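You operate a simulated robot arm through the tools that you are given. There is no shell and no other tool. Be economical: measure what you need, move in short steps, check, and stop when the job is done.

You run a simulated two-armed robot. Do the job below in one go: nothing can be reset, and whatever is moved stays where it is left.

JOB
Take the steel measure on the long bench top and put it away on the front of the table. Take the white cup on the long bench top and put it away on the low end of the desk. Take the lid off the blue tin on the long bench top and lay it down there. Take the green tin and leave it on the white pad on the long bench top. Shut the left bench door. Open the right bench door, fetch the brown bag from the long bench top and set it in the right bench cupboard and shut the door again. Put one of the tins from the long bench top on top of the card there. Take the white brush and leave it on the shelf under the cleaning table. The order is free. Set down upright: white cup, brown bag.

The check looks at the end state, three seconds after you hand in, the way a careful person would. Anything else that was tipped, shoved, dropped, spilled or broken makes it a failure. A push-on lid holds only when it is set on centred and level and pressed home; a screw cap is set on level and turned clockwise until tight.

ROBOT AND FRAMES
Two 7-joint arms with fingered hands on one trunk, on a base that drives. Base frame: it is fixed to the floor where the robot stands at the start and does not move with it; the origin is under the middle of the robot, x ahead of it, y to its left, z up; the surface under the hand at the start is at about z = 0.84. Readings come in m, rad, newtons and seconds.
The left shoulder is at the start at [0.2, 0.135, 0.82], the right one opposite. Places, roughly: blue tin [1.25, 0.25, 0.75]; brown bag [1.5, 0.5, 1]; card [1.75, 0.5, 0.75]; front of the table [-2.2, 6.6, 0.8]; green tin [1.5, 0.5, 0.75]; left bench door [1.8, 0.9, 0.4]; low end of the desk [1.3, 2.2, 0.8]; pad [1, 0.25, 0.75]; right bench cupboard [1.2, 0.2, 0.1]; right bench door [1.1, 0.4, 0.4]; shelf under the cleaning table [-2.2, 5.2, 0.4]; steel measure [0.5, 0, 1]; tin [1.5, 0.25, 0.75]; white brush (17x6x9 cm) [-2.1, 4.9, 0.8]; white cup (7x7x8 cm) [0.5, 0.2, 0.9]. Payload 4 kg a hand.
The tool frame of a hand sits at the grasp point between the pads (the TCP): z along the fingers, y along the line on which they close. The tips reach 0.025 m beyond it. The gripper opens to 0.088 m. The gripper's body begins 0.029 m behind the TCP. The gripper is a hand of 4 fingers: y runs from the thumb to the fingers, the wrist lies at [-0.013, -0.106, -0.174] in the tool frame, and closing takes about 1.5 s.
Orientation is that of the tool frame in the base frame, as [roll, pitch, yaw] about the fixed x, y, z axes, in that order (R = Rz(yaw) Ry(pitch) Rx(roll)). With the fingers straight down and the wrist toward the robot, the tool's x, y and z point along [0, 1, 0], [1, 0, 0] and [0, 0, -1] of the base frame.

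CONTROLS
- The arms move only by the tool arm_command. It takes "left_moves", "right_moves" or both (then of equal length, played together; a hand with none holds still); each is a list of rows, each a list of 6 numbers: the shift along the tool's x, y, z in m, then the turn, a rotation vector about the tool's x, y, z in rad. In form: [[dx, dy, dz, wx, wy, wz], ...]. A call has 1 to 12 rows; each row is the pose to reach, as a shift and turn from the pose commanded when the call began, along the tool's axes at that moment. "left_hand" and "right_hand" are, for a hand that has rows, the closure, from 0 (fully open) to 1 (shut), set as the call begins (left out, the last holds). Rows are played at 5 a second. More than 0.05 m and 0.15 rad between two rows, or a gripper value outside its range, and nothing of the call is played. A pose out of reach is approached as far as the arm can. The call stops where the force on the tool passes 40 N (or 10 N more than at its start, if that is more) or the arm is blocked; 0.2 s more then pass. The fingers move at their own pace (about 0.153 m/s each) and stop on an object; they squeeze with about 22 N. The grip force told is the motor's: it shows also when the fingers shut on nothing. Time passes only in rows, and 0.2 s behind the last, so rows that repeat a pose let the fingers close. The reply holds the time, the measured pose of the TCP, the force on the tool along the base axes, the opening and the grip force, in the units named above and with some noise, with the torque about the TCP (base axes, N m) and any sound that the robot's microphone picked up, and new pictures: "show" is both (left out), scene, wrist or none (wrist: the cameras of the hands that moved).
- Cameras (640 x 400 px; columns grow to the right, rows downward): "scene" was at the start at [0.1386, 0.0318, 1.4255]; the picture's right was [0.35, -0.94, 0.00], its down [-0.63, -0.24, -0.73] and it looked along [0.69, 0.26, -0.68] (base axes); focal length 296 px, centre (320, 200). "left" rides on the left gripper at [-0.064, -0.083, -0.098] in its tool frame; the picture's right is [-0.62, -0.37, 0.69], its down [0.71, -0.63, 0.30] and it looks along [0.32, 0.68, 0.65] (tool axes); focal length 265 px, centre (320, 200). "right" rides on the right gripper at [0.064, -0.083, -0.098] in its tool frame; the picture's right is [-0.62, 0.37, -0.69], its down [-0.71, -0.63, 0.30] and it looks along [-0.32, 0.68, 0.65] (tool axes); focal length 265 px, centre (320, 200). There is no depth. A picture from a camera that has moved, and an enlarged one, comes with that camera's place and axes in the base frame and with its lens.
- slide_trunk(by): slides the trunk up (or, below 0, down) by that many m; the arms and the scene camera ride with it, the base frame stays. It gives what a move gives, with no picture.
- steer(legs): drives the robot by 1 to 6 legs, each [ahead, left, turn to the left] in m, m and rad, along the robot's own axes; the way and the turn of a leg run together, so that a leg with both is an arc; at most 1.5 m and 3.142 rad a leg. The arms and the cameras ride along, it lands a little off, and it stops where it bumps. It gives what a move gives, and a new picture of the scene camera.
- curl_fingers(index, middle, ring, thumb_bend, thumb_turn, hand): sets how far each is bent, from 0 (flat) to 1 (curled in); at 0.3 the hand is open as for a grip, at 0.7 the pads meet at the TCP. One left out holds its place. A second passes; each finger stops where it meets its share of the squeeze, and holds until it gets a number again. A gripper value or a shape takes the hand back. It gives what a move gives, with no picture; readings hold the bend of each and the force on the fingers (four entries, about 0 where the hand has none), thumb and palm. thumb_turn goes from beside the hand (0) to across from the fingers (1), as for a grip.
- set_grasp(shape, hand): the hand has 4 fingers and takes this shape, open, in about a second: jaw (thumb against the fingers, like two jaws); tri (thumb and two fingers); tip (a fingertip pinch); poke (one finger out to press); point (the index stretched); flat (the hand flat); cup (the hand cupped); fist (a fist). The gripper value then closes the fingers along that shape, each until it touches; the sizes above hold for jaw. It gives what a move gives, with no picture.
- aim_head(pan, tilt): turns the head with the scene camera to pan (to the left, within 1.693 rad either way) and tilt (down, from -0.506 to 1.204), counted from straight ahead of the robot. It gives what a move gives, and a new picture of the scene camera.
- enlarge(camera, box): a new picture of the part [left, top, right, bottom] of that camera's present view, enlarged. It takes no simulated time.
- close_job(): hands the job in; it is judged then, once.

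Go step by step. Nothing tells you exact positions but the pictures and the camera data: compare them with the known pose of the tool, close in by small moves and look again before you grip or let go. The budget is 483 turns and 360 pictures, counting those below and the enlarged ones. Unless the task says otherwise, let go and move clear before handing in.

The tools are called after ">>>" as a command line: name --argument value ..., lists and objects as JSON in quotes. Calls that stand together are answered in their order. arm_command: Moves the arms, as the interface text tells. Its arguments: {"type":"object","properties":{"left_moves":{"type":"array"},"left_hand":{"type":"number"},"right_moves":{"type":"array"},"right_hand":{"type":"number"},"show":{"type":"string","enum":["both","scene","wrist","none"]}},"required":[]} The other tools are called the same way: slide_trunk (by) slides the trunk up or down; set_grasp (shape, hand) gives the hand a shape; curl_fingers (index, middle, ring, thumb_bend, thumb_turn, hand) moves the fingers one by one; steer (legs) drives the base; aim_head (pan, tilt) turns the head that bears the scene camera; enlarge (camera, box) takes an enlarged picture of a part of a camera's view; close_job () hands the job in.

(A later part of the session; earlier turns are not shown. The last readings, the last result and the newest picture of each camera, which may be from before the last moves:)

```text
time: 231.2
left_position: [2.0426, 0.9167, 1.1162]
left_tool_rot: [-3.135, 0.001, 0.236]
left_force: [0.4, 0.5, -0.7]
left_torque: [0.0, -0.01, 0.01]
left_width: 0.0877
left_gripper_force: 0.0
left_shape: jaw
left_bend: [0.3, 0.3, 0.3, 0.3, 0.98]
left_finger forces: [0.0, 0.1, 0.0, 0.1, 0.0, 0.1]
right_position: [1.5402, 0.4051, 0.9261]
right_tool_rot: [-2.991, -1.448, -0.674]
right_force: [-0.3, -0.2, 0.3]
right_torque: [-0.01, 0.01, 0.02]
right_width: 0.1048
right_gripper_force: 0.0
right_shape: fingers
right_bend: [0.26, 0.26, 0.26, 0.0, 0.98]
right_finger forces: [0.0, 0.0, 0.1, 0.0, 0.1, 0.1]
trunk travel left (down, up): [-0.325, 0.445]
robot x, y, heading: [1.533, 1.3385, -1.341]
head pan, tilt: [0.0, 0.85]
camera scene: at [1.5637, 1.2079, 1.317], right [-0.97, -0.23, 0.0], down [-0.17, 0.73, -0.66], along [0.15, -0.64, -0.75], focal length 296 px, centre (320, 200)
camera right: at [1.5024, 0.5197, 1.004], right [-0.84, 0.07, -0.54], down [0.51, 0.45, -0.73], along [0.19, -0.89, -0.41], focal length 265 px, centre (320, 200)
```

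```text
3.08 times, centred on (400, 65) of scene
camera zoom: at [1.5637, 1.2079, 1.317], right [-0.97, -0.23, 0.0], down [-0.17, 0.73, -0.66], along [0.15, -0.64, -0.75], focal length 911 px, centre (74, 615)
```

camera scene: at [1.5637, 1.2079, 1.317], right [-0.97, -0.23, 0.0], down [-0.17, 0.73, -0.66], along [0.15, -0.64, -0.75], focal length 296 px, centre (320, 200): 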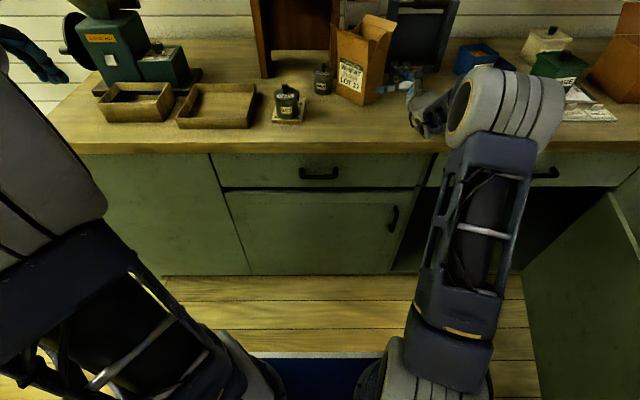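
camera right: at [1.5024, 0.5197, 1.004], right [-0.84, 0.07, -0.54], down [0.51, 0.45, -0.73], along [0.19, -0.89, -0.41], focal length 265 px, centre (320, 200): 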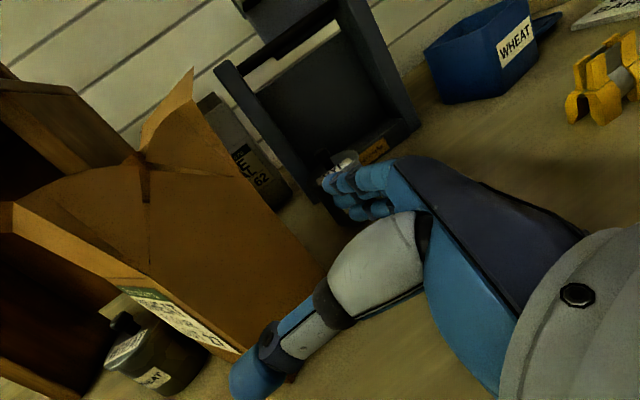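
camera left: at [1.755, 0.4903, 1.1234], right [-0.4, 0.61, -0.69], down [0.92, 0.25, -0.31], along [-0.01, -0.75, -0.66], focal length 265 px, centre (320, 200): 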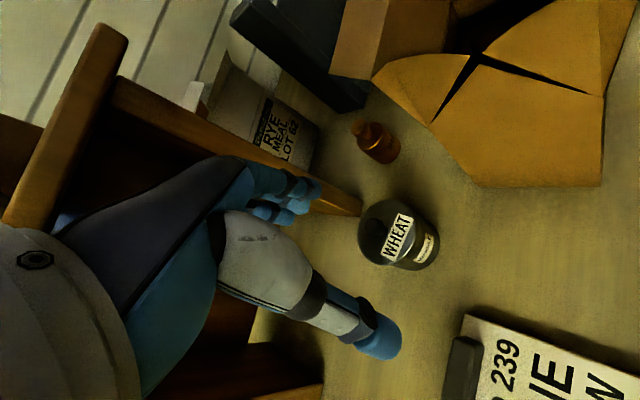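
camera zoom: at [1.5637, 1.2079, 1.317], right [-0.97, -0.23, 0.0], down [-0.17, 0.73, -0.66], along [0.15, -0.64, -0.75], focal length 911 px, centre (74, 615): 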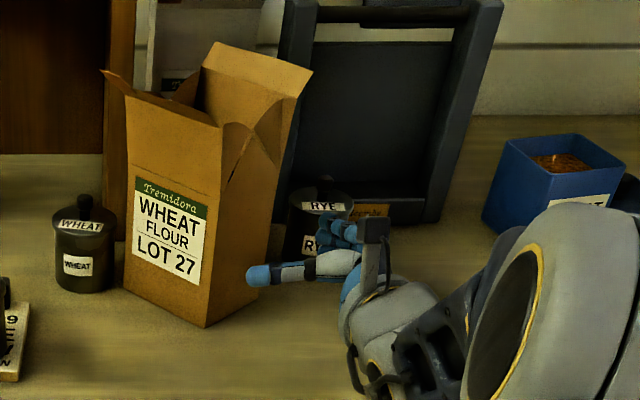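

>>> arm_command --right_moves '[[0, 0.002, 0.02, 0, 0, 0], [0.001, 0.002, 0.04, 0, 0, 0], [0.002, 0.002, 0.055, 0, 0, 0]]' --show "wrist"

>>> enlarge --camera "scene" --box '[300, 0, 500, 130]'

```text
time: 232.0
left_position: [2.043, 0.917, 1.1167]
left_tool_rot: [-3.133, 0.002, 0.235]
left_force: [0.4, -0.4, 0.1]
left_torque: [0.01, 0.0, 0.01]
left_width: 0.0877
left_gripper_force: 0.0
left_shape: jaw
left_bend: [0.3, 0.3, 0.3, 0.3, 0.98]
left_finger forces: [0.0, 0.0, 0.0, 0.0, 0.0, 0.1]
right_position: [1.5855, 0.3743, 0.9229]
right_tool_rot: [-2.988, -1.45, -0.674]
right_force: [-0.2, -0.4, -0.3]
right_torque: [-0.05, -0.01, -0.01]
right_width: 0.1051
right_gripper_force: 0.0
right_shape: fingers
right_bend: [0.26, 0.26, 0.26, 0.0, 0.98]
right_finger forces: [0.0, 0.0, 0.0, 0.0, 0.0, 0.0]
trunk travel left (down, up): [-0.325, 0.445]
robot x, y, heading: [1.5293, 1.3384, -1.341]
head pan, tilt: [0.0, 0.85]
camera right: at [1.5478, 0.4893, 1.0004], right [-0.84, 0.07, -0.54], down [0.51, 0.45, -0.73], along [0.19, -0.89, -0.41], focal length 265 px, centre (320, 200)
```

right: 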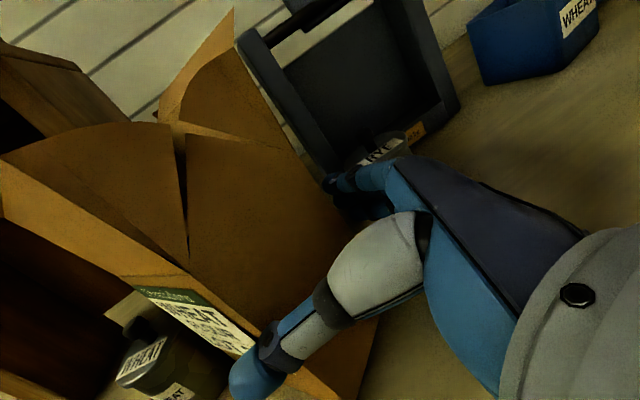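

```text
3.08 times, centred on (400, 65) of scene
camera zoom: at [1.5637, 1.2078, 1.317], right [-0.97, -0.23, 0.0], down [-0.17, 0.73, -0.66], along [0.15, -0.64, -0.75], focal length 911 px, centre (74, 615)
```

zoom: 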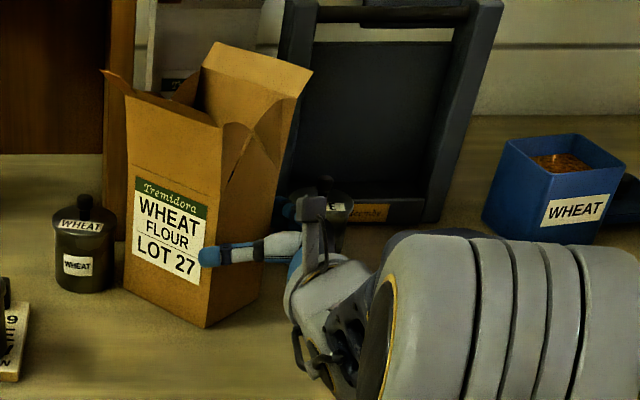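

>>> arm_command --right_moves '[[0, 0, 0.008, 0, 0, 0], [0, 0, 0.016, 0, 0, 0], [0, 0, 0.022, 0, 0, 0]]' --show "none"

>>> arm_command --right_moves '[[0, 0, 0, 0, 0, 0], [0, 0, 0, 0, 0, 0], [0, 0, 0, 0, 0, 0], [0, 0, 0, 0, 0, 0], [0, 0, 0, 0, 0, 0], [0, 0, 0, 0, 0, 0]]' --right_hand 1 --show "wrist"

>>> enlarge --camera "scene" --box '[300, 0, 500, 130]'

```text
time: 232.8
left_position: [2.0424, 0.9169, 1.1171]
left_tool_rot: [-3.132, 0.002, 0.236]
left_force: [0.5, -0.6, 0.4]
left_torque: [-0.01, 0.0, -0.01]
left_width: 0.0878
left_gripper_force: 0.1
left_shape: jaw
left_bend: [0.3, 0.3, 0.3, 0.3, 0.98]
left_finger forces: [0.0, 0.0, 0.1, 0.0, 0.0, 0.0]
right_position: [1.6042, 0.3635, 0.9169]
right_tool_rot: [-2.988, -1.448, -0.674]
right_force: [-0.3, 0.0, 0.0]
right_torque: [0.03, -0.02, 0.01]
right_width: 0.1054
right_gripper_force: 0.1
right_shape: fingers
right_bend: [0.26, 0.26, 0.26, 0.0, 0.98]
right_finger forces: [0.1, 0.0, 0.0, 0.1, 0.1, 0.1]
trunk travel left (down, up): [-0.325, 0.445]
robot x, y, heading: [1.5302, 1.3414, -1.338]
head pan, tilt: [0.0, 0.85]
```

```text
time: 234.2
left_position: [2.0428, 0.9175, 1.117]
left_tool_rot: [-3.132, 0.002, 0.236]
left_force: [-0.6, -0.9, -0.4]
left_torque: [0.02, 0.02, 0.03]
left_width: 0.0877
left_gripper_force: 0.0
left_shape: jaw
left_bend: [0.3, 0.3, 0.3, 0.3, 0.98]
left_finger forces: [0.1, 0.1, 0.0, 0.1, 0.1, 0.0]
right_position: [1.6031, 0.3629, 0.9183]
right_tool_rot: [-2.99, -1.447, -0.672]
right_force: [1.1, 1.6, 1.0]
right_torque: [0.01, -0.04, 0.2]
right_width: 0.0821
right_gripper_force: 21.9
right_shape: jaw
right_bend: [0.29, 0.33, 0.31, 0.25, 0.97]
right_finger forces: [15.9, 5.5, 2.5, 0.0, 25.4, 0.1]
trunk travel left (down, up): [-0.325, 0.445]
robot x, y, heading: [1.5317, 1.34, -1.339]
head pan, tilt: [0.0, 0.85]
camera right: at [1.566, 0.4784, 0.9969], right [-0.84, 0.07, -0.54], down [0.51, 0.45, -0.73], along [0.19, -0.89, -0.41], focal length 265 px, centre (320, 200)
```

right: 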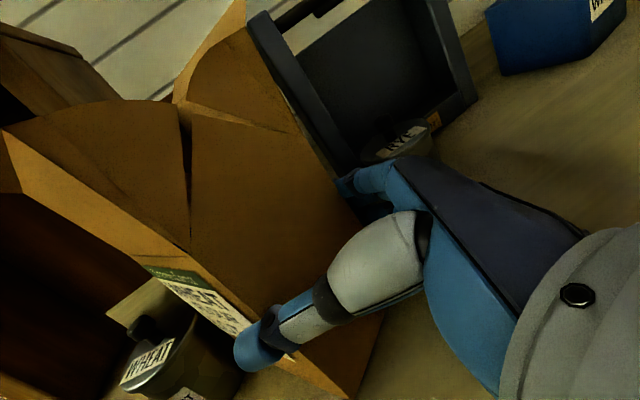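

```text
3.08 times, centred on (400, 65) of scene
camera zoom: at [1.5639, 1.2078, 1.317], right [-0.97, -0.23, 0.0], down [-0.17, 0.73, -0.66], along [0.15, -0.64, -0.75], focal length 911 px, centre (74, 615)
```

zoom: 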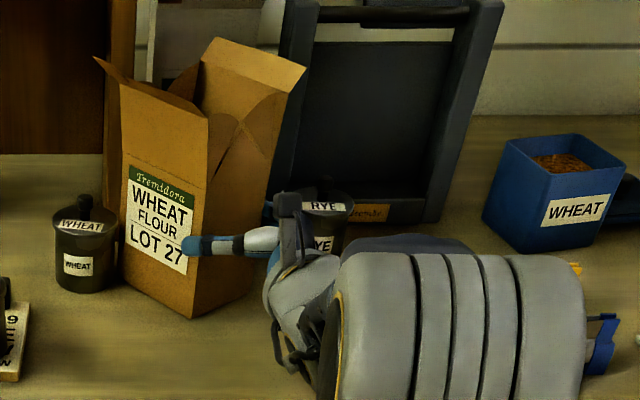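

The bag is gripped firmly. Gentle lift test.

>>> arm_command --right_moves '[[0.008, 0, 0.0, 0, 0, 0], [0.018, 0, 0.0, 0, 0, 0], [0.03, 0, 0.0, 0, 0, 0], [0.04, 0, 0, 0, 0, 0]]' --show "wrist"

>>> enlarge --camera "scene" --box '[300, 0, 500, 130]'

```text
time: 235.2
left_position: [2.0429, 0.9164, 1.117]
left_tool_rot: [-3.132, 0.002, 0.234]
left_force: [0.0, 0.4, -0.8]
left_torque: [0.02, -0.01, 0.01]
left_width: 0.0877
left_gripper_force: 0.0
left_shape: jaw
left_bend: [0.3, 0.3, 0.3, 0.3, 0.98]
left_finger forces: [0.0, 0.0, 0.1, 0.0, 0.0, 0.0]
right_position: [1.6073, 0.3619, 0.9579]
right_tool_rot: [-2.979, -1.449, -0.684]
right_force: [-0.3, 1.2, -0.6]
right_torque: [0.11, 0.06, 0.08]
right_width: 0.0821
right_gripper_force: 21.7
right_shape: jaw
right_bend: [0.29, 0.33, 0.31, 0.26, 0.97]
right_finger forces: [16.3, 6.2, 3.1, 0.0, 24.8, 0.1]
trunk travel left (down, up): [-0.325, 0.445]
robot x, y, heading: [1.5326, 1.3417, -1.337]
head pan, tilt: [0.0, 0.85]
heard: snap
camera right: at [1.5698, 0.4757, 1.0365], right [-0.84, 0.07, -0.54], down [0.51, 0.45, -0.73], along [0.19, -0.89, -0.41], focal length 265 px, centre (320, 200)
```

right: 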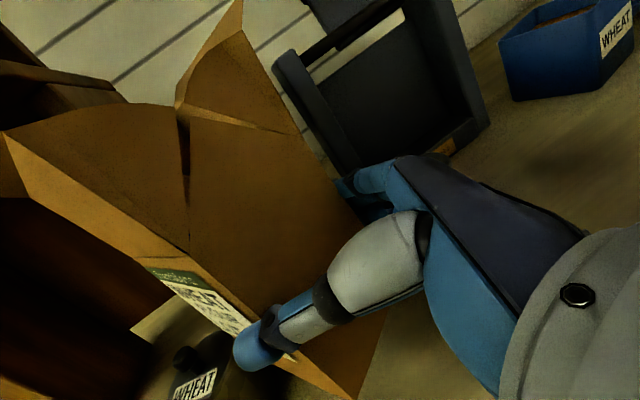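

```text
3.08 times, centred on (400, 65) of scene
camera zoom: at [1.5638, 1.2078, 1.317], right [-0.97, -0.23, 0.0], down [-0.17, 0.73, -0.66], along [0.15, -0.64, -0.75], focal length 911 px, centre (74, 615)
```

zoom: 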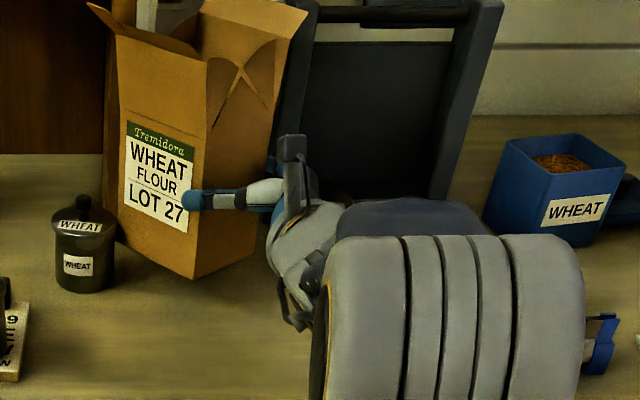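

Another snap was heard; I check whether the RYE tin behind the fingers was affected.

>>> enlarge --camera "right" --box '[240, 60, 520, 260]'

>>> enlarge --camera "scene" --box '[380, 20, 480, 130]'

```text
2.00 times, centred on (380, 160) of right
camera zoom: at [1.5698, 0.4757, 1.0365], right [-0.84, 0.07, -0.54], down [0.51, 0.45, -0.73], along [0.19, -0.89, -0.41], focal length 531 px, centre (200, 280)
```

zoom: 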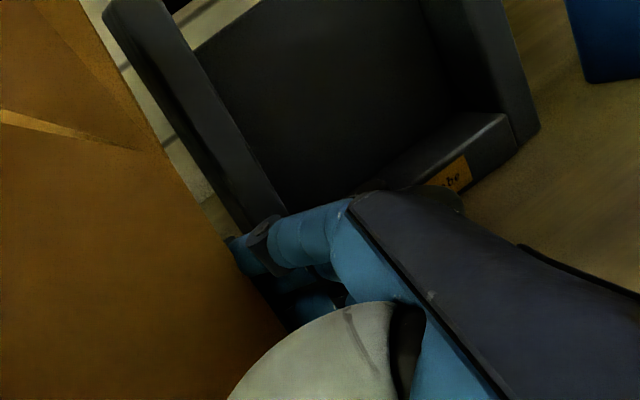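

```text
3.64 times, centred on (430, 75) of scene
camera zoom: at [1.5638, 1.2078, 1.317], right [-0.97, -0.23, 0.0], down [-0.17, 0.73, -0.66], along [0.15, -0.64, -0.75], focal length 1077 px, centre (-80, 654)
```

zoom: 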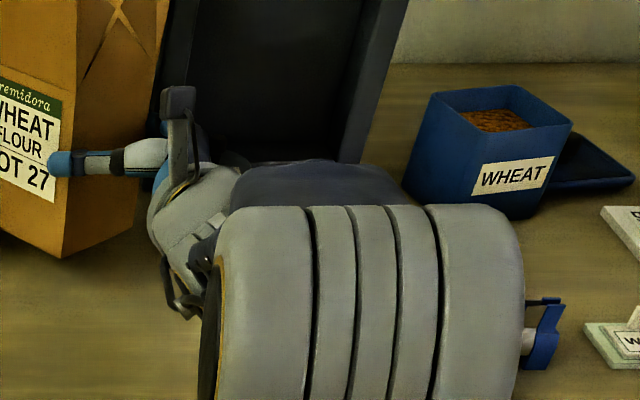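

>>> arm_command --right_moves '[[-0.001, -0.0075, -0.007, 0, 0, 0], [-0.002, -0.015, -0.014, 0, 0, 0], [-0.0035, -0.0255, -0.0237, 0, 0, 0], [-0.0048, -0.0365, -0.0339, 0, 0, 0]]' --show "wrist"

>>> enlarge --camera "right" --box '[240, 60, 520, 260]'

```text
time: 236.2
left_position: [2.0413, 0.9158, 1.1165]
left_tool_rot: [-3.132, 0.001, 0.236]
left_force: [0.4, 0.0, -0.2]
left_torque: [-0.02, 0.02, 0.0]
left_width: 0.0877
left_gripper_force: 0.2
left_shape: jaw
left_bend: [0.3, 0.3, 0.3, 0.3, 0.98]
left_finger forces: [0.0, 0.1, 0.1, 0.0, 0.0, 0.0]
right_position: [1.5954, 0.4105, 0.959]
right_tool_rot: [-2.98, -1.449, -0.685]
right_force: [1.4, 0.4, -1.1]
right_torque: [0.0, -0.03, 0.0]
right_width: 0.0824
right_gripper_force: 21.7
right_shape: jaw
right_bend: [0.29, 0.33, 0.31, 0.26, 0.97]
right_finger forces: [16.7, 6.5, 3.0, 0.0, 24.7, 0.1]
trunk travel left (down, up): [-0.325, 0.445]
robot x, y, heading: [1.532, 1.3416, -1.338]
head pan, tilt: [0.0, 0.85]
heard: snap
camera right: at [1.5587, 0.5248, 1.0363], right [-0.84, 0.07, -0.54], down [0.51, 0.45, -0.73], along [0.19, -0.89, -0.41], focal length 265 px, centre (320, 200)
```

right: 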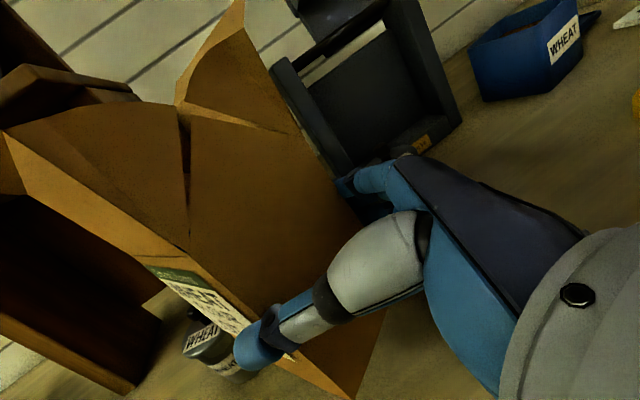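

```text
2.00 times, centred on (380, 160) of right
camera zoom: at [1.5587, 0.5248, 1.0363], right [-0.84, 0.07, -0.54], down [0.51, 0.45, -0.73], along [0.19, -0.89, -0.41], focal length 531 px, centre (200, 280)
```

zoom: 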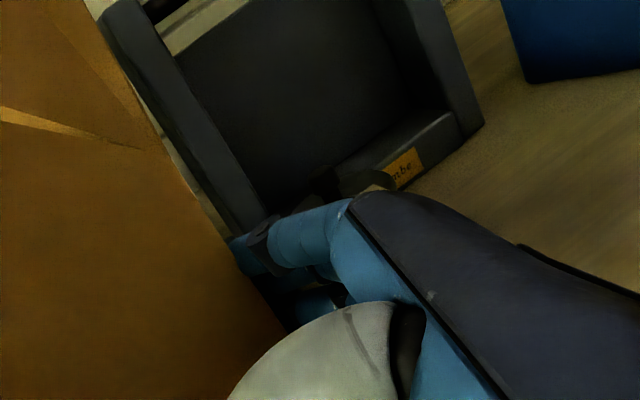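

>>> arm_command --right_moves '[[0.01, -0.02, -0.02, 0, 0, 0], [0.02, -0.04, -0.04, 0, 0, 0], [0.04, -0.06, -0.06, 0, 0, 0], [0.06, -0.08, -0.08, 0, 0, 0]]'

>>> enlarge --camera "scene" --box '[280, 0, 500, 140]'

>>> enlarge --camera "right" --box '[240, 60, 520, 260]'

```text
time: 237.2
left_position: [2.0435, 0.9172, 1.1168]
left_tool_rot: [-3.132, 0.002, 0.236]
left_force: [0.0, -0.1, -0.8]
left_torque: [0.0, -0.02, 0.02]
left_width: 0.0878
left_gripper_force: 0.1
left_shape: jaw
left_bend: [0.3, 0.3, 0.3, 0.3, 0.98]
left_finger forces: [0.0, 0.0, 0.0, 0.1, 0.0, 0.0]
right_position: [1.5745, 0.5149, 1.0294]
right_tool_rot: [-2.983, -1.447, -0.678]
right_force: [-1.3, -0.7, -0.4]
right_torque: [0.02, 0.0, 0.01]
right_width: 0.0821
right_gripper_force: 22.2
right_shape: jaw
right_bend: [0.29, 0.33, 0.31, 0.26, 0.97]
right_finger forces: [16.4, 6.5, 3.0, 0.0, 24.3, 0.2]
trunk travel left (down, up): [-0.325, 0.445]
robot x, y, heading: [1.5344, 1.3426, -1.339]
head pan, tilt: [0.0, 0.85]
camera scene: at [1.5639, 1.2076, 1.3169], right [-0.97, -0.23, 0.0], down [-0.17, 0.73, -0.66], along [0.15, -0.64, -0.75], focal length 296 px, centre (320, 200)
camera right: at [1.537, 0.6297, 1.1069], right [-0.84, 0.07, -0.54], down [0.51, 0.45, -0.73], along [0.19, -0.89, -0.41], focal length 265 px, centre (320, 200)
```

scene: 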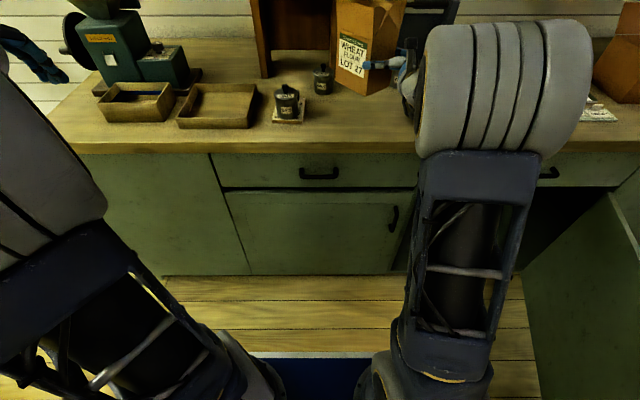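
right: 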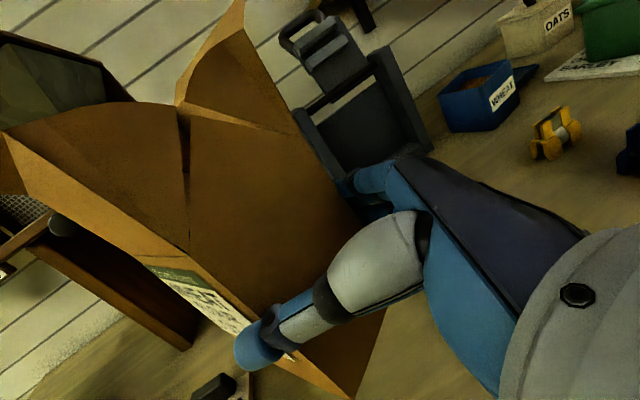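

```text
2.86 times, centred on (390, 70) of scene
camera zoom: at [1.5639, 1.2076, 1.3169], right [-0.97, -0.23, 0.0], down [-0.17, 0.73, -0.66], along [0.15, -0.64, -0.75], focal length 846 px, centre (120, 571)
```

zoom: 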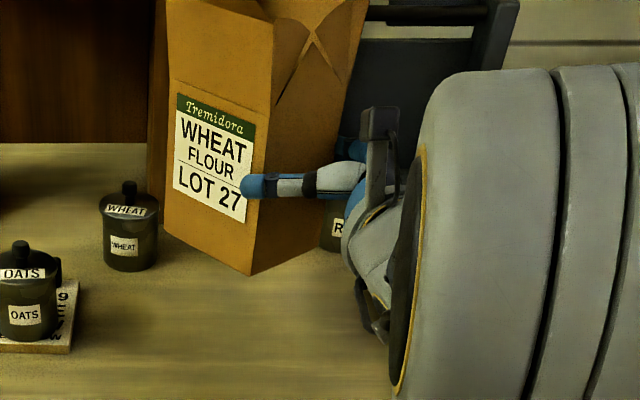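

```text
2.00 times, centred on (380, 160) of right
camera zoom: at [1.537, 0.6297, 1.1069], right [-0.84, 0.07, -0.54], down [0.51, 0.45, -0.73], along [0.19, -0.89, -0.41], focal length 531 px, centre (200, 280)
```

zoom: 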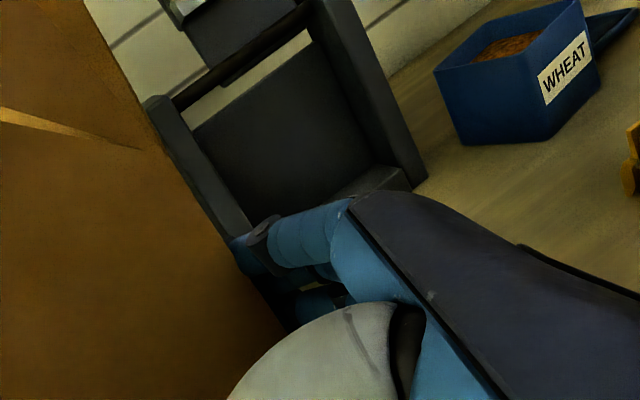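

The bag is held level. I draw it back over the bench front while turning the hand to point straight at the bench.

>>> arm_command --right_moves '[[0.03, 0, 0, 0, 0, 0], [0.03, 0.003, -0.042, -0.09, 0.0017, 0.011], [0.025, 0.007, -0.085, -0.18, 0.0035, 0.022], [0.02, 0.01, -0.127, -0.27, 0.005, 0.033], [0.015, 0.0135, -0.17, -0.36, 0.007, 0.0435], [0.01, 0.017, -0.212, -0.452, 0.0087, 0.0545], [0.005, 0.02, -0.254, -0.543, 0.0104, 0.065], [0, 0.024, -0.297, -0.633, 0.012, 0.076], [-0.008, 0.027, -0.339, -0.724, 0.014, 0.087], [-0.016, 0.0305, -0.3817, -0.814, 0.0156, 0.098]]'

```text
time: 239.4
left_position: [2.0428, 0.9162, 1.1155]
left_tool_rot: [-3.133, 0.003, 0.236]
left_force: [0.1, -0.4, 0.2]
left_torque: [0.0, 0.01, -0.01]
left_width: 0.0876
left_gripper_force: 0.1
left_shape: jaw
left_bend: [0.3, 0.3, 0.3, 0.3, 0.98]
left_finger forces: [0.0, 0.0, 0.1, 0.0, 0.0, 0.0]
right_position: [1.2277, 0.6764, 1.0588]
right_tool_rot: [-3.011, -1.448, -1.472]
right_force: [-0.3, -0.6, -0.6]
right_torque: [0.02, 0.0, 0.0]
right_width: 0.0821
right_gripper_force: 22.1
right_shape: jaw
right_bend: [0.29, 0.33, 0.31, 0.26, 0.97]
right_finger forces: [16.2, 6.5, 3.0, 0.0, 24.3, 0.0]
trunk travel left (down, up): [-0.325, 0.445]
robot x, y, heading: [1.533, 1.3387, -1.34]
head pan, tilt: [0.0, 0.85]
camera scene: at [1.5639, 1.2078, 1.317], right [-0.97, -0.23, 0.0], down [-0.17, 0.73, -0.66], along [0.15, -0.64, -0.75], focal length 296 px, centre (320, 200)
camera right: at [1.2866, 0.7813, 1.1363], right [-0.52, 0.66, -0.54], down [0.68, -0.06, -0.73], along [-0.52, -0.75, -0.41], focal length 265 px, centre (320, 200)
```

scene: 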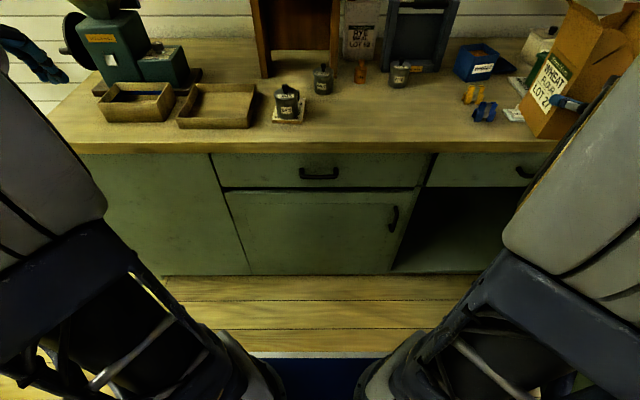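
right: 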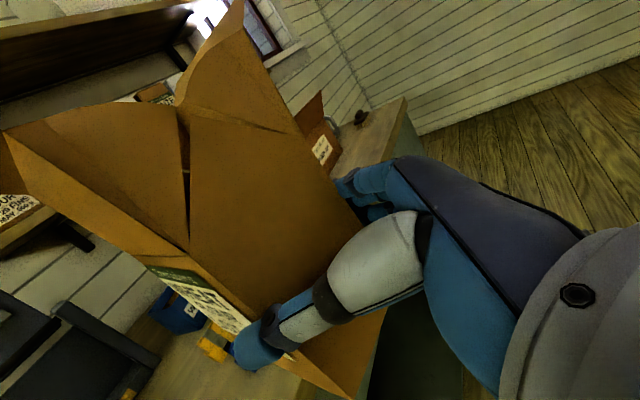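

>>> enlarge --camera "scene" --box '[260, 0, 560, 140]'

```text
2.13 times, centred on (410, 70) of scene
camera zoom: at [1.5639, 1.2078, 1.317], right [-0.97, -0.23, 0.0], down [-0.17, 0.73, -0.66], along [0.15, -0.64, -0.75], focal length 632 px, centre (128, 477)
```

zoom: 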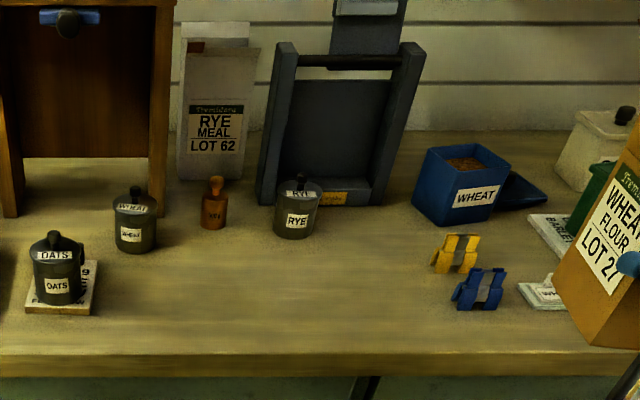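

>>> enlarge --camera "scene" --box '[300, 50, 430, 125]'

```text
4.92 times, centred on (365, 88) of scene
camera zoom: at [1.5639, 1.2078, 1.317], right [-0.97, -0.23, 0.0], down [-0.17, 0.73, -0.66], along [0.15, -0.64, -0.75], focal length 1458 px, centre (98, 754)
```

zoom: 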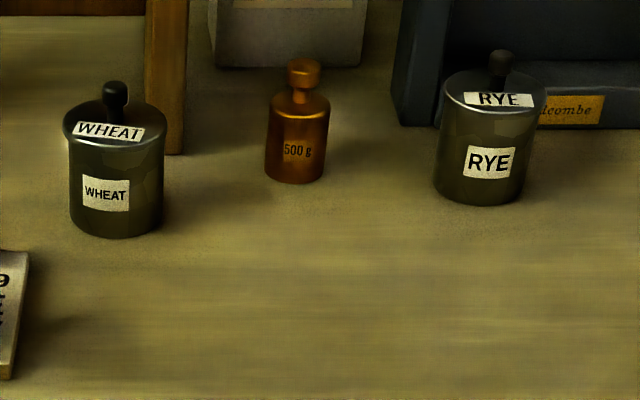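

RYE looks intact. Now I shift right by 0.2 m and lower the trunk fully, keeping the bag in front of the bench.

>>> steer --legs '[[0, -0.2, 0]]'

>>> slide_trunk --by -0.32

>>> arm_command --right_moves '[[-0.04, 0, 0, 0, 0, 0], [-0.085, 0, 0.0, 0, 0, 0], [-0.13, 0, 0.0, 0, 0, 0], [-0.175, 0, 0.0, 0, 0, 0], [-0.22, 0, 0.0, 0, 0, 0], [-0.265, 0, 0.0, 0, 0, 0], [-0.31, 0, 0.0, 0, 0, 0]]'

```text
time: 241.0
left_position: [1.8475, 0.8705, 1.1171]
left_tool_rot: [-3.132, 0.002, 0.238]
left_force: [-0.4, -0.6, 0.7]
left_torque: [-0.02, 0.02, -0.01]
left_width: 0.0874
left_gripper_force: 0.0
left_shape: jaw
left_bend: [0.3, 0.3, 0.3, 0.3, 0.98]
left_finger forces: [0.1, 0.0, 0.1, 0.0, 0.0, 0.1]
right_position: [1.0322, 0.6297, 1.0582]
right_tool_rot: [-3.007, -1.45, -1.477]
right_force: [-0.4, -0.2, -0.6]
right_torque: [0.0, 0.0, -0.02]
right_width: 0.082
right_gripper_force: 21.2
right_shape: jaw
right_bend: [0.29, 0.33, 0.31, 0.26, 0.97]
right_finger forces: [16.2, 6.5, 3.0, 0.1, 24.3, 0.0]
trunk travel left (down, up): [-0.325, 0.445]
robot x, y, heading: [1.3361, 1.2899, -1.339]
head pan, tilt: [0.0, 0.85]
camera scene: at [1.3681, 1.1616, 1.317], right [-0.97, -0.23, 0.0], down [-0.17, 0.73, -0.66], along [0.15, -0.64, -0.75], focal length 296 px, centre (320, 200)
```

scene: 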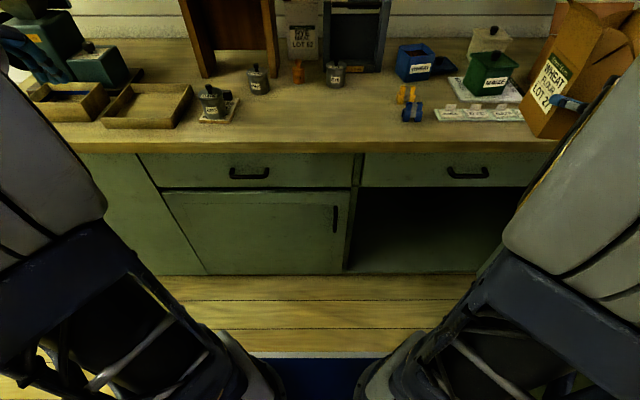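

```text
time: 244.2
left_position: [1.8477, 0.871, 0.796]
left_tool_rot: [-3.132, -0.001, 0.237]
left_force: [0.1, -0.4, 0.2]
left_torque: [0.02, 0.04, -0.03]
left_width: 0.0878
left_gripper_force: 0.1
left_shape: jaw
left_bend: [0.3, 0.3, 0.3, 0.3, 0.98]
left_finger forces: [0.0, 0.0, 0.0, 0.0, 0.0, 0.0]
right_position: [1.0331, 0.6286, 0.7387]
right_tool_rot: [-2.985, -1.448, -1.498]
right_force: [0.1, -0.1, -0.5]
right_torque: [0.04, -0.01, 0.0]
right_width: 0.0821
right_gripper_force: 22.4
right_shape: jaw
right_bend: [0.29, 0.33, 0.31, 0.26, 0.97]
right_finger forces: [16.2, 6.5, 3.0, 0.1, 24.2, 0.0]
trunk travel left (down, up): [-0.005, 0.765]
robot x, y, heading: [1.3342, 1.2991, -1.337]
head pan, tilt: [0.0, 0.85]
```

```text
time: 245.8
left_position: [1.8463, 0.8697, 0.7958]
left_tool_rot: [-3.133, 0.002, 0.236]
left_force: [-0.4, -0.2, 0.1]
left_torque: [0.01, 0.02, -0.01]
left_width: 0.0875
left_gripper_force: 0.0
left_shape: jaw
left_bend: [0.3, 0.3, 0.3, 0.3, 0.98]
left_finger forces: [0.1, 0.1, 0.0, 0.0, 0.0, 0.0]
right_position: [1.037, 0.6559, 0.6811]
right_tool_rot: [-2.99, -1.448, -1.491]
right_force: [-1.1, 0.1, -0.2]
right_torque: [0.02, -0.01, 0.01]
right_width: 0.0818
right_gripper_force: 22.1
right_shape: jaw
right_bend: [0.29, 0.33, 0.31, 0.26, 0.97]
right_finger forces: [15.9, 6.5, 3.0, 0.2, 23.9, 0.0]
right hand out of reach, approached as far as the arm can: row 1, 2, 3, 4, 5, 6, 7
trunk travel left (down, up): [-0.005, 0.765]
robot x, y, heading: [1.3367, 1.2919, -1.339]
head pan, tilt: [0.0, 0.85]
camera scene: at [1.3681, 1.1616, 0.997], right [-0.97, -0.23, 0.0], down [-0.17, 0.73, -0.66], along [0.15, -0.64, -0.75], focal length 296 px, centre (320, 200)
camera right: at [1.0958, 0.7607, 0.7584], right [-0.52, 0.66, -0.54], down [0.68, -0.06, -0.73], along [-0.52, -0.75, -0.41], focal length 265 px, centre (320, 200)
```

scene: 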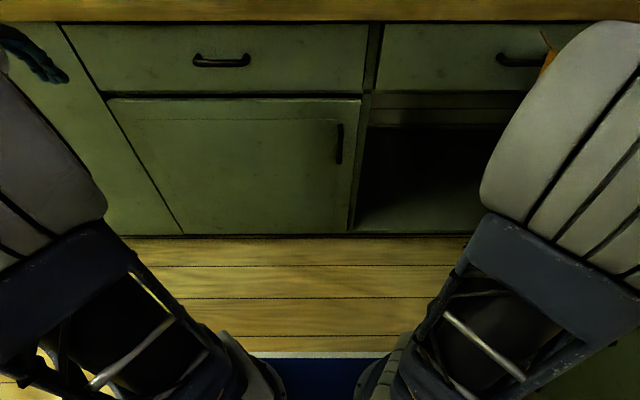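
right: 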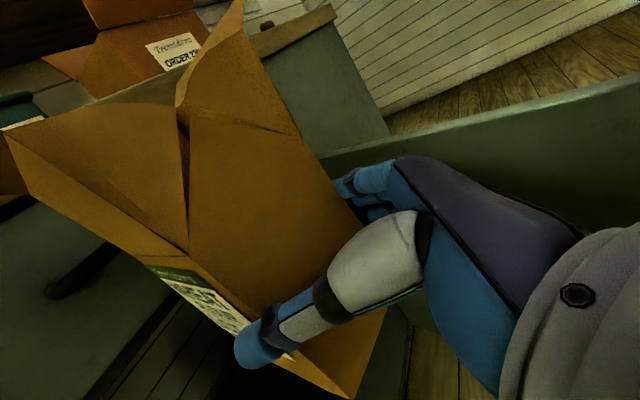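

The arm is folded too tightly here. I shift the base left while moving the hand right, to gain reach for lowering.

>>> steer --legs '[[0, 0.14, 0]]'

>>> arm_command --right_moves '[[0, 0.035, 0, 0, 0, 0], [0, 0.07, 0, 0, 0, 0], [0, 0.105, 0, 0, 0, 0], [0, 0.14, 0, 0, 0, 0], [-0.04, 0.14, 0, 0, 0, 0], [-0.08, 0.14, 0, 0, 0, 0], [-0.12, 0.14, 0, 0, 0, 0], [-0.16, 0.14, 0, 0, 0, 0], [-0.2, 0.14, 0, 0, 0, 0]]'

```text
time: 247.1
left_position: [1.9864, 0.9027, 0.7952]
left_tool_rot: [-3.134, 0.002, 0.238]
left_force: [-0.3, -0.5, -0.5]
left_torque: [0.02, 0.0, 0.01]
left_width: 0.0877
left_gripper_force: 0.1
left_shape: jaw
left_bend: [0.3, 0.3, 0.3, 0.3, 0.98]
left_finger forces: [0.0, 0.1, 0.0, 0.1, 0.0, 0.1]
right_position: [1.1745, 0.6875, 0.6803]
right_tool_rot: [-2.991, -1.45, -1.492]
right_force: [-0.3, 0.5, -0.2]
right_torque: [0.02, -0.04, 0.02]
right_width: 0.0822
right_gripper_force: 22.2
right_shape: jaw
right_bend: [0.29, 0.33, 0.31, 0.26, 0.97]
right_finger forces: [16.0, 6.5, 3.0, 0.0, 24.0, 0.0]
trunk travel left (down, up): [-0.005, 0.765]
robot x, y, heading: [1.4797, 1.3228, -1.34]
head pan, tilt: [0.0, 0.85]
camera scene: at [1.5071, 1.1944, 0.997], right [-0.97, -0.23, 0.0], down [-0.17, 0.73, -0.66], along [0.15, -0.64, -0.75], focal length 296 px, centre (320, 200)
```

scene: 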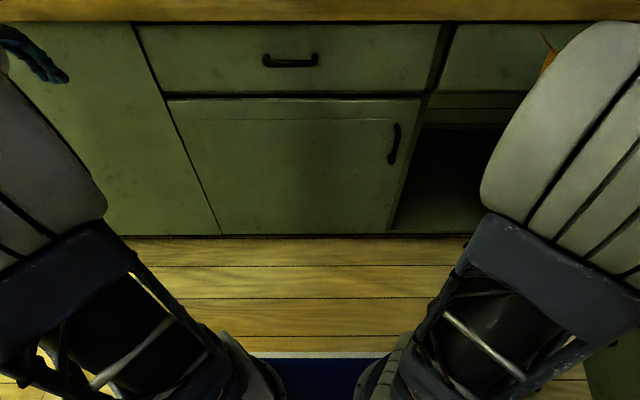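

```text
time: 249.1
left_position: [1.9856, 0.9034, 0.7962]
left_tool_rot: [-3.131, 0.002, 0.236]
left_force: [-0.4, -0.6, -0.2]
left_torque: [-0.03, 0.0, -0.02]
left_width: 0.0877
left_gripper_force: 0.1
left_shape: jaw
left_bend: [0.3, 0.3, 0.3, 0.3, 0.98]
left_finger forces: [0.1, 0.0, 0.0, 0.1, 0.0, 0.1]
right_position: [1.0376, 0.6819, 0.4794]
right_tool_rot: [-2.998, -1.449, -1.484]
right_force: [0.2, -1.5, 0.3]
right_torque: [0.03, -0.01, 0.01]
right_width: 0.0822
right_gripper_force: 22.3
right_shape: jaw
right_bend: [0.29, 0.33, 0.31, 0.26, 0.97]
right_finger forces: [15.5, 6.5, 3.0, 0.0, 23.7, 0.0]
trunk travel left (down, up): [-0.005, 0.765]
robot x, y, heading: [1.4747, 1.3279, -1.336]
head pan, tilt: [0.0, 0.85]
camera scene: at [1.5071, 1.1944, 0.9971], right [-0.97, -0.23, 0.0], down [-0.17, 0.73, -0.66], along [0.15, -0.64, -0.75], focal length 296 px, centre (320, 200)
camera right: at [1.0962, 0.7875, 0.5568], right [-0.52, 0.66, -0.54], down [0.67, -0.06, -0.74], along [-0.52, -0.75, -0.41], focal length 265 px, centre (320, 200)
```

scene: 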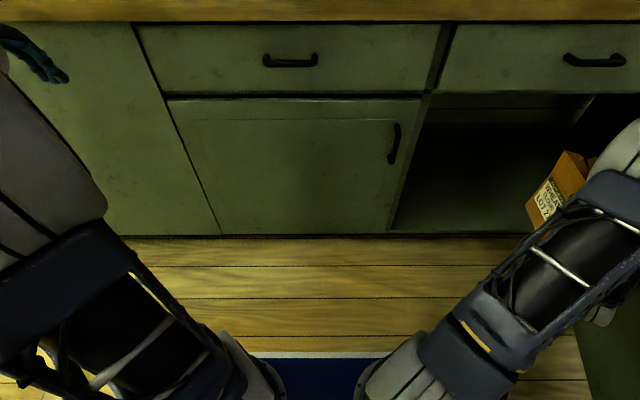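
right: 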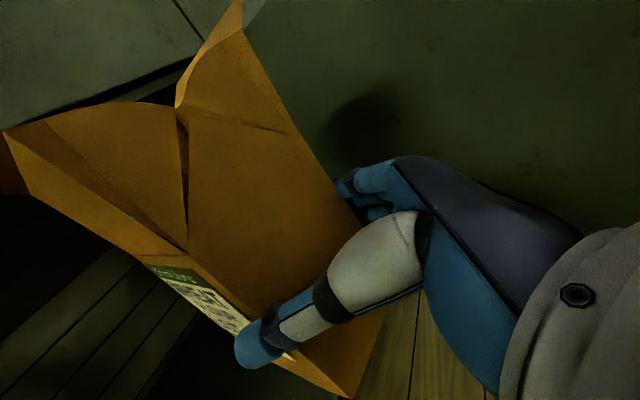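

>>> aim_head --pan -0.35 --tilt 0.65

>>> enlarge --camera "scene" --box '[240, 100, 560, 320]'

```text
time: 249.9
left_position: [1.9866, 0.9032, 0.7966]
left_tool_rot: [-3.134, 0.002, 0.234]
left_force: [-0.2, 0.2, -0.2]
left_torque: [-0.01, -0.03, -0.02]
left_width: 0.0875
left_gripper_force: 0.1
left_shape: jaw
left_bend: [0.3, 0.3, 0.3, 0.3, 0.98]
left_finger forces: [0.0, 0.1, 0.1, 0.0, 0.0, 0.1]
right_position: [1.0366, 0.6817, 0.4802]
right_tool_rot: [-2.997, -1.451, -1.486]
right_force: [0.8, -0.2, 0.2]
right_torque: [0.02, -0.01, 0.03]
right_width: 0.0823
right_gripper_force: 21.6
right_shape: jaw
right_bend: [0.29, 0.33, 0.31, 0.26, 0.97]
right_finger forces: [15.7, 6.6, 3.0, 0.1, 23.7, 0.0]
trunk travel left (down, up): [-0.005, 0.765]
robot x, y, heading: [1.476, 1.3255, -1.341]
head pan, tilt: [-0.351, 0.649]
camera scene: at [1.4789, 1.1843, 1.0136], right [-0.99, 0.12, 0.0], down [0.07, 0.6, -0.8], along [-0.09, -0.79, -0.6], focal length 296 px, centre (320, 200)
```

scene: 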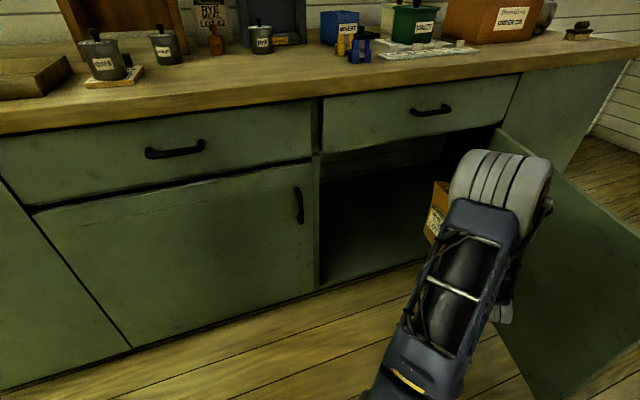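

```text
1.82 times, centred on (400, 210) of scene
camera zoom: at [1.4789, 1.1843, 1.0136], right [-0.99, 0.12, 0.0], down [0.07, 0.6, -0.8], along [-0.09, -0.79, -0.6], focal length 538 px, centre (174, 182)
```

zoom: 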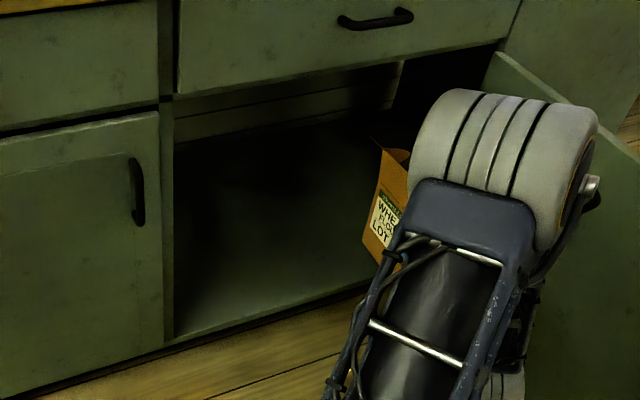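

>>> arm_command --right_moves '[[-0.04, 0, 0, 0, 0, 0], [-0.08, 0, 0, 0, 0, 0], [-0.12, 0, 0, 0, 0, 0], [-0.12, 0, 0.04, 0, 0, 0], [-0.12, 0, 0.08, 0, 0, 0], [-0.12, 0, 0.12, 0, 0, 0]]'

>>> enlarge --camera "scene" --box '[240, 100, 560, 320]'

```text
time: 251.3
left_position: [1.9848, 0.904, 0.7964]
left_tool_rot: [-3.133, 0.002, 0.235]
left_force: [-0.3, 0.4, -0.3]
left_torque: [0.04, 0.0, 0.02]
left_width: 0.0879
left_gripper_force: 0.0
left_shape: jaw
left_bend: [0.3, 0.3, 0.3, 0.3, 0.98]
left_finger forces: [0.0, 0.0, 0.1, 0.0, 0.0, 0.0]
right_position: [1.0629, 0.5807, 0.3471]
right_tool_rot: [-3.002, -1.449, -1.482]
right_force: [0.5, 0.5, 0.2]
right_torque: [0.01, -0.02, -0.02]
right_width: 0.0824
right_gripper_force: 22.1
right_shape: jaw
right_bend: [0.29, 0.33, 0.31, 0.26, 0.97]
right_finger forces: [15.2, 6.7, 3.0, 0.1, 23.4, 0.0]
trunk travel left (down, up): [-0.005, 0.765]
robot x, y, heading: [1.4759, 1.3264, -1.334]
head pan, tilt: [-0.351, 0.649]
camera scene: at [1.4789, 1.1843, 1.0136], right [-0.99, 0.12, 0.0], down [0.07, 0.6, -0.8], along [-0.09, -0.79, -0.6], focal length 296 px, centre (320, 200)
camera right: at [1.1228, 0.6848, 0.4243], right [-0.52, 0.66, -0.54], down [0.68, -0.06, -0.73], along [-0.52, -0.75, -0.41], focal length 265 px, centre (320, 200)
```

scene: 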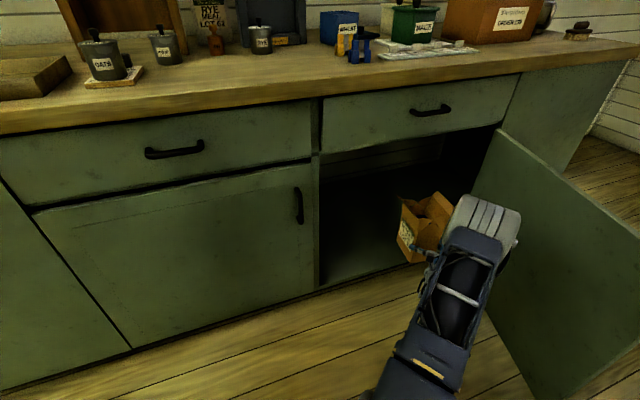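
right: 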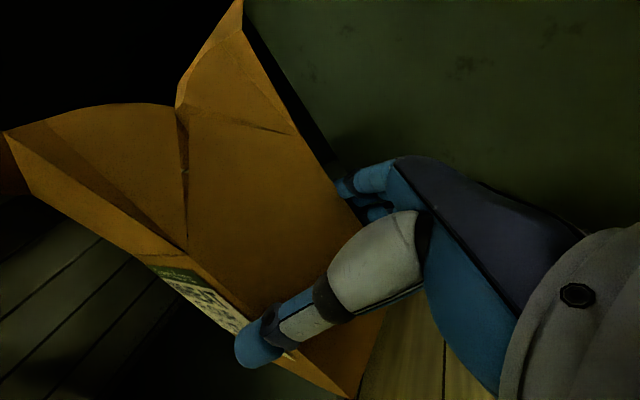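

```text
1.82 times, centred on (400, 210) of scene
camera zoom: at [1.4789, 1.1843, 1.0136], right [-0.99, 0.12, 0.0], down [0.07, 0.6, -0.8], along [-0.09, -0.79, -0.6], focal length 538 px, centre (174, 182)
```

zoom: 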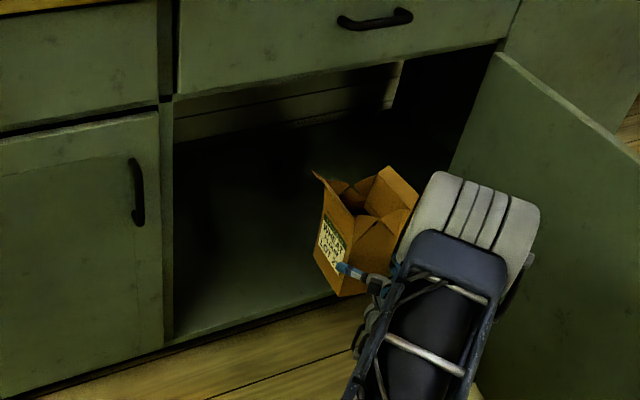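

>>> arm_command --right_moves '[[0, -0.005, 0.04, 0, 0, 0], [0, -0.01, 0.08, 0, 0, 0], [0, -0.015, 0.12, 0, 0, 0], [0, -0.02, 0.16, 0, 0, 0], [0, -0.025, 0.2, 0, 0, 0], [0, -0.03, 0.23, 0, 0, 0]]'

>>> enlarge --camera "scene" --box '[240, 100, 560, 320]'

```text
time: 252.8
left_position: [1.9858, 0.9023, 0.7957]
left_tool_rot: [-3.134, 0.001, 0.236]
left_force: [-0.7, 0.0, -0.1]
left_torque: [-0.02, -0.01, -0.03]
left_width: 0.0875
left_gripper_force: 0.0
left_shape: jaw
left_bend: [0.3, 0.3, 0.3, 0.3, 0.98]
left_finger forces: [0.0, 0.0, 0.1, 0.0, 0.0, 0.1]
right_position: [1.1445, 0.3631, 0.3152]
right_tool_rot: [-2.998, -1.447, -1.487]
right_force: [0.0, -0.8, -1.2]
right_torque: [0.01, -0.01, -0.01]
right_width: 0.0823
right_gripper_force: 21.8
right_shape: jaw
right_bend: [0.29, 0.33, 0.31, 0.26, 0.97]
right_finger forces: [15.0, 6.7, 3.0, 0.1, 23.1, 0.1]
trunk travel left (down, up): [-0.005, 0.765]
robot x, y, heading: [1.4772, 1.3293, -1.34]
head pan, tilt: [-0.351, 0.649]
camera scene: at [1.4787, 1.1844, 1.0137], right [-0.99, 0.12, 0.0], down [0.07, 0.6, -0.8], along [-0.1, -0.79, -0.6], focal length 296 px, centre (320, 200)
camera right: at [1.2032, 0.469, 0.3942], right [-0.52, 0.66, -0.54], down [0.68, -0.06, -0.73], along [-0.52, -0.75, -0.41], focal length 265 px, centre (320, 200)
```

scene: 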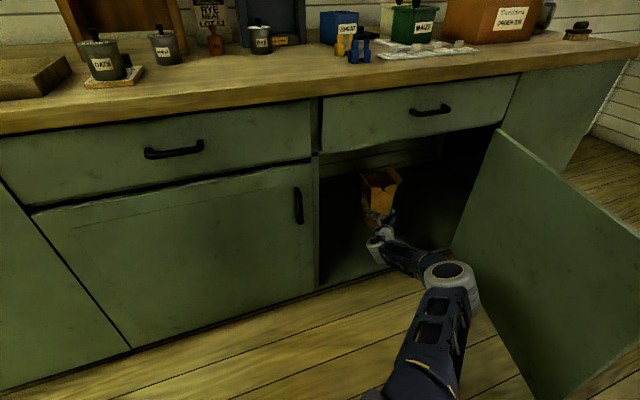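
right: 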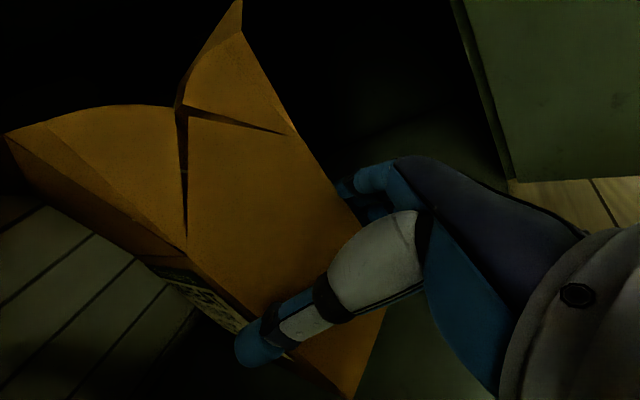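

```text
1.82 times, centred on (400, 210) of scene
camera zoom: at [1.4787, 1.1844, 1.0137], right [-0.99, 0.12, 0.0], down [0.07, 0.6, -0.8], along [-0.1, -0.79, -0.6], focal length 538 px, centre (174, 182)
```

zoom: 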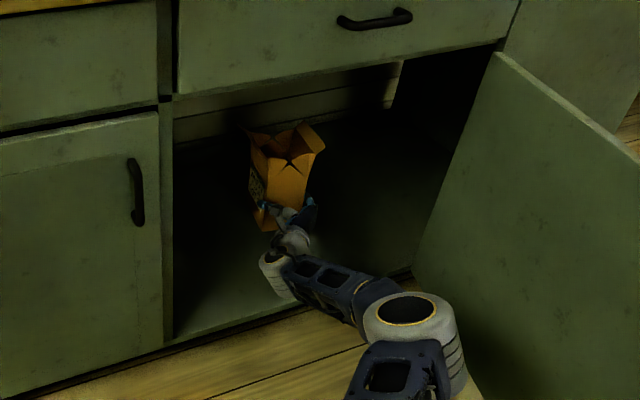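

>>> arm_command --right_moves '[[-0.03, 0, 0.004, 0, 0, 0], [-0.06, 0, 0.008, 0, 0, 0], [-0.09, 0, 0.012, 0, 0, 0], [-0.11, 0, 0.014, 0, 0, 0]]' --show "scene"

```text
time: 253.8
left_position: [1.9859, 0.903, 0.7972]
left_tool_rot: [-3.132, 0.002, 0.237]
left_force: [-0.8, 0.7, 0.1]
left_torque: [0.02, 0.0, 0.0]
left_width: 0.0878
left_gripper_force: 0.0
left_shape: jaw
left_bend: [0.3, 0.3, 0.3, 0.3, 0.98]
left_finger forces: [0.0, 0.0, 0.0, 0.0, 0.0, 0.1]
right_position: [1.1478, 0.3634, 0.2057]
right_tool_rot: [-2.995, -1.448, -1.489]
right_force: [0.0, -0.2, -0.4]
right_torque: [0.0, 0.01, 0.02]
right_width: 0.0822
right_gripper_force: 21.7
right_shape: jaw
right_bend: [0.29, 0.33, 0.31, 0.26, 0.97]
right_finger forces: [14.8, 6.8, 2.9, 0.0, 23.2, 0.1]
trunk travel left (down, up): [-0.005, 0.765]
robot x, y, heading: [1.477, 1.3275, -1.34]
head pan, tilt: [-0.351, 0.649]
camera scene: at [1.4788, 1.1843, 1.0137], right [-0.99, 0.12, 0.0], down [0.07, 0.6, -0.8], along [-0.09, -0.79, -0.6], focal length 296 px, centre (320, 200)
```

scene: 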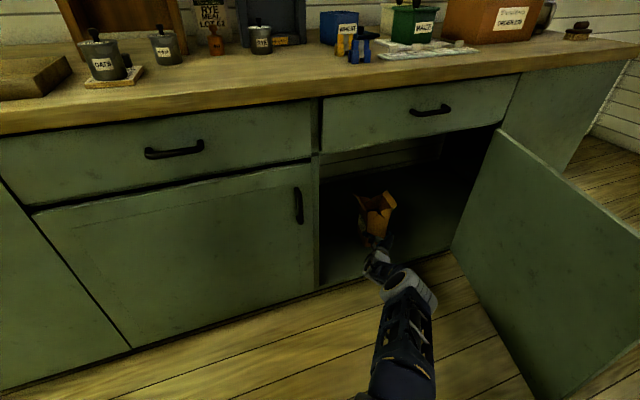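

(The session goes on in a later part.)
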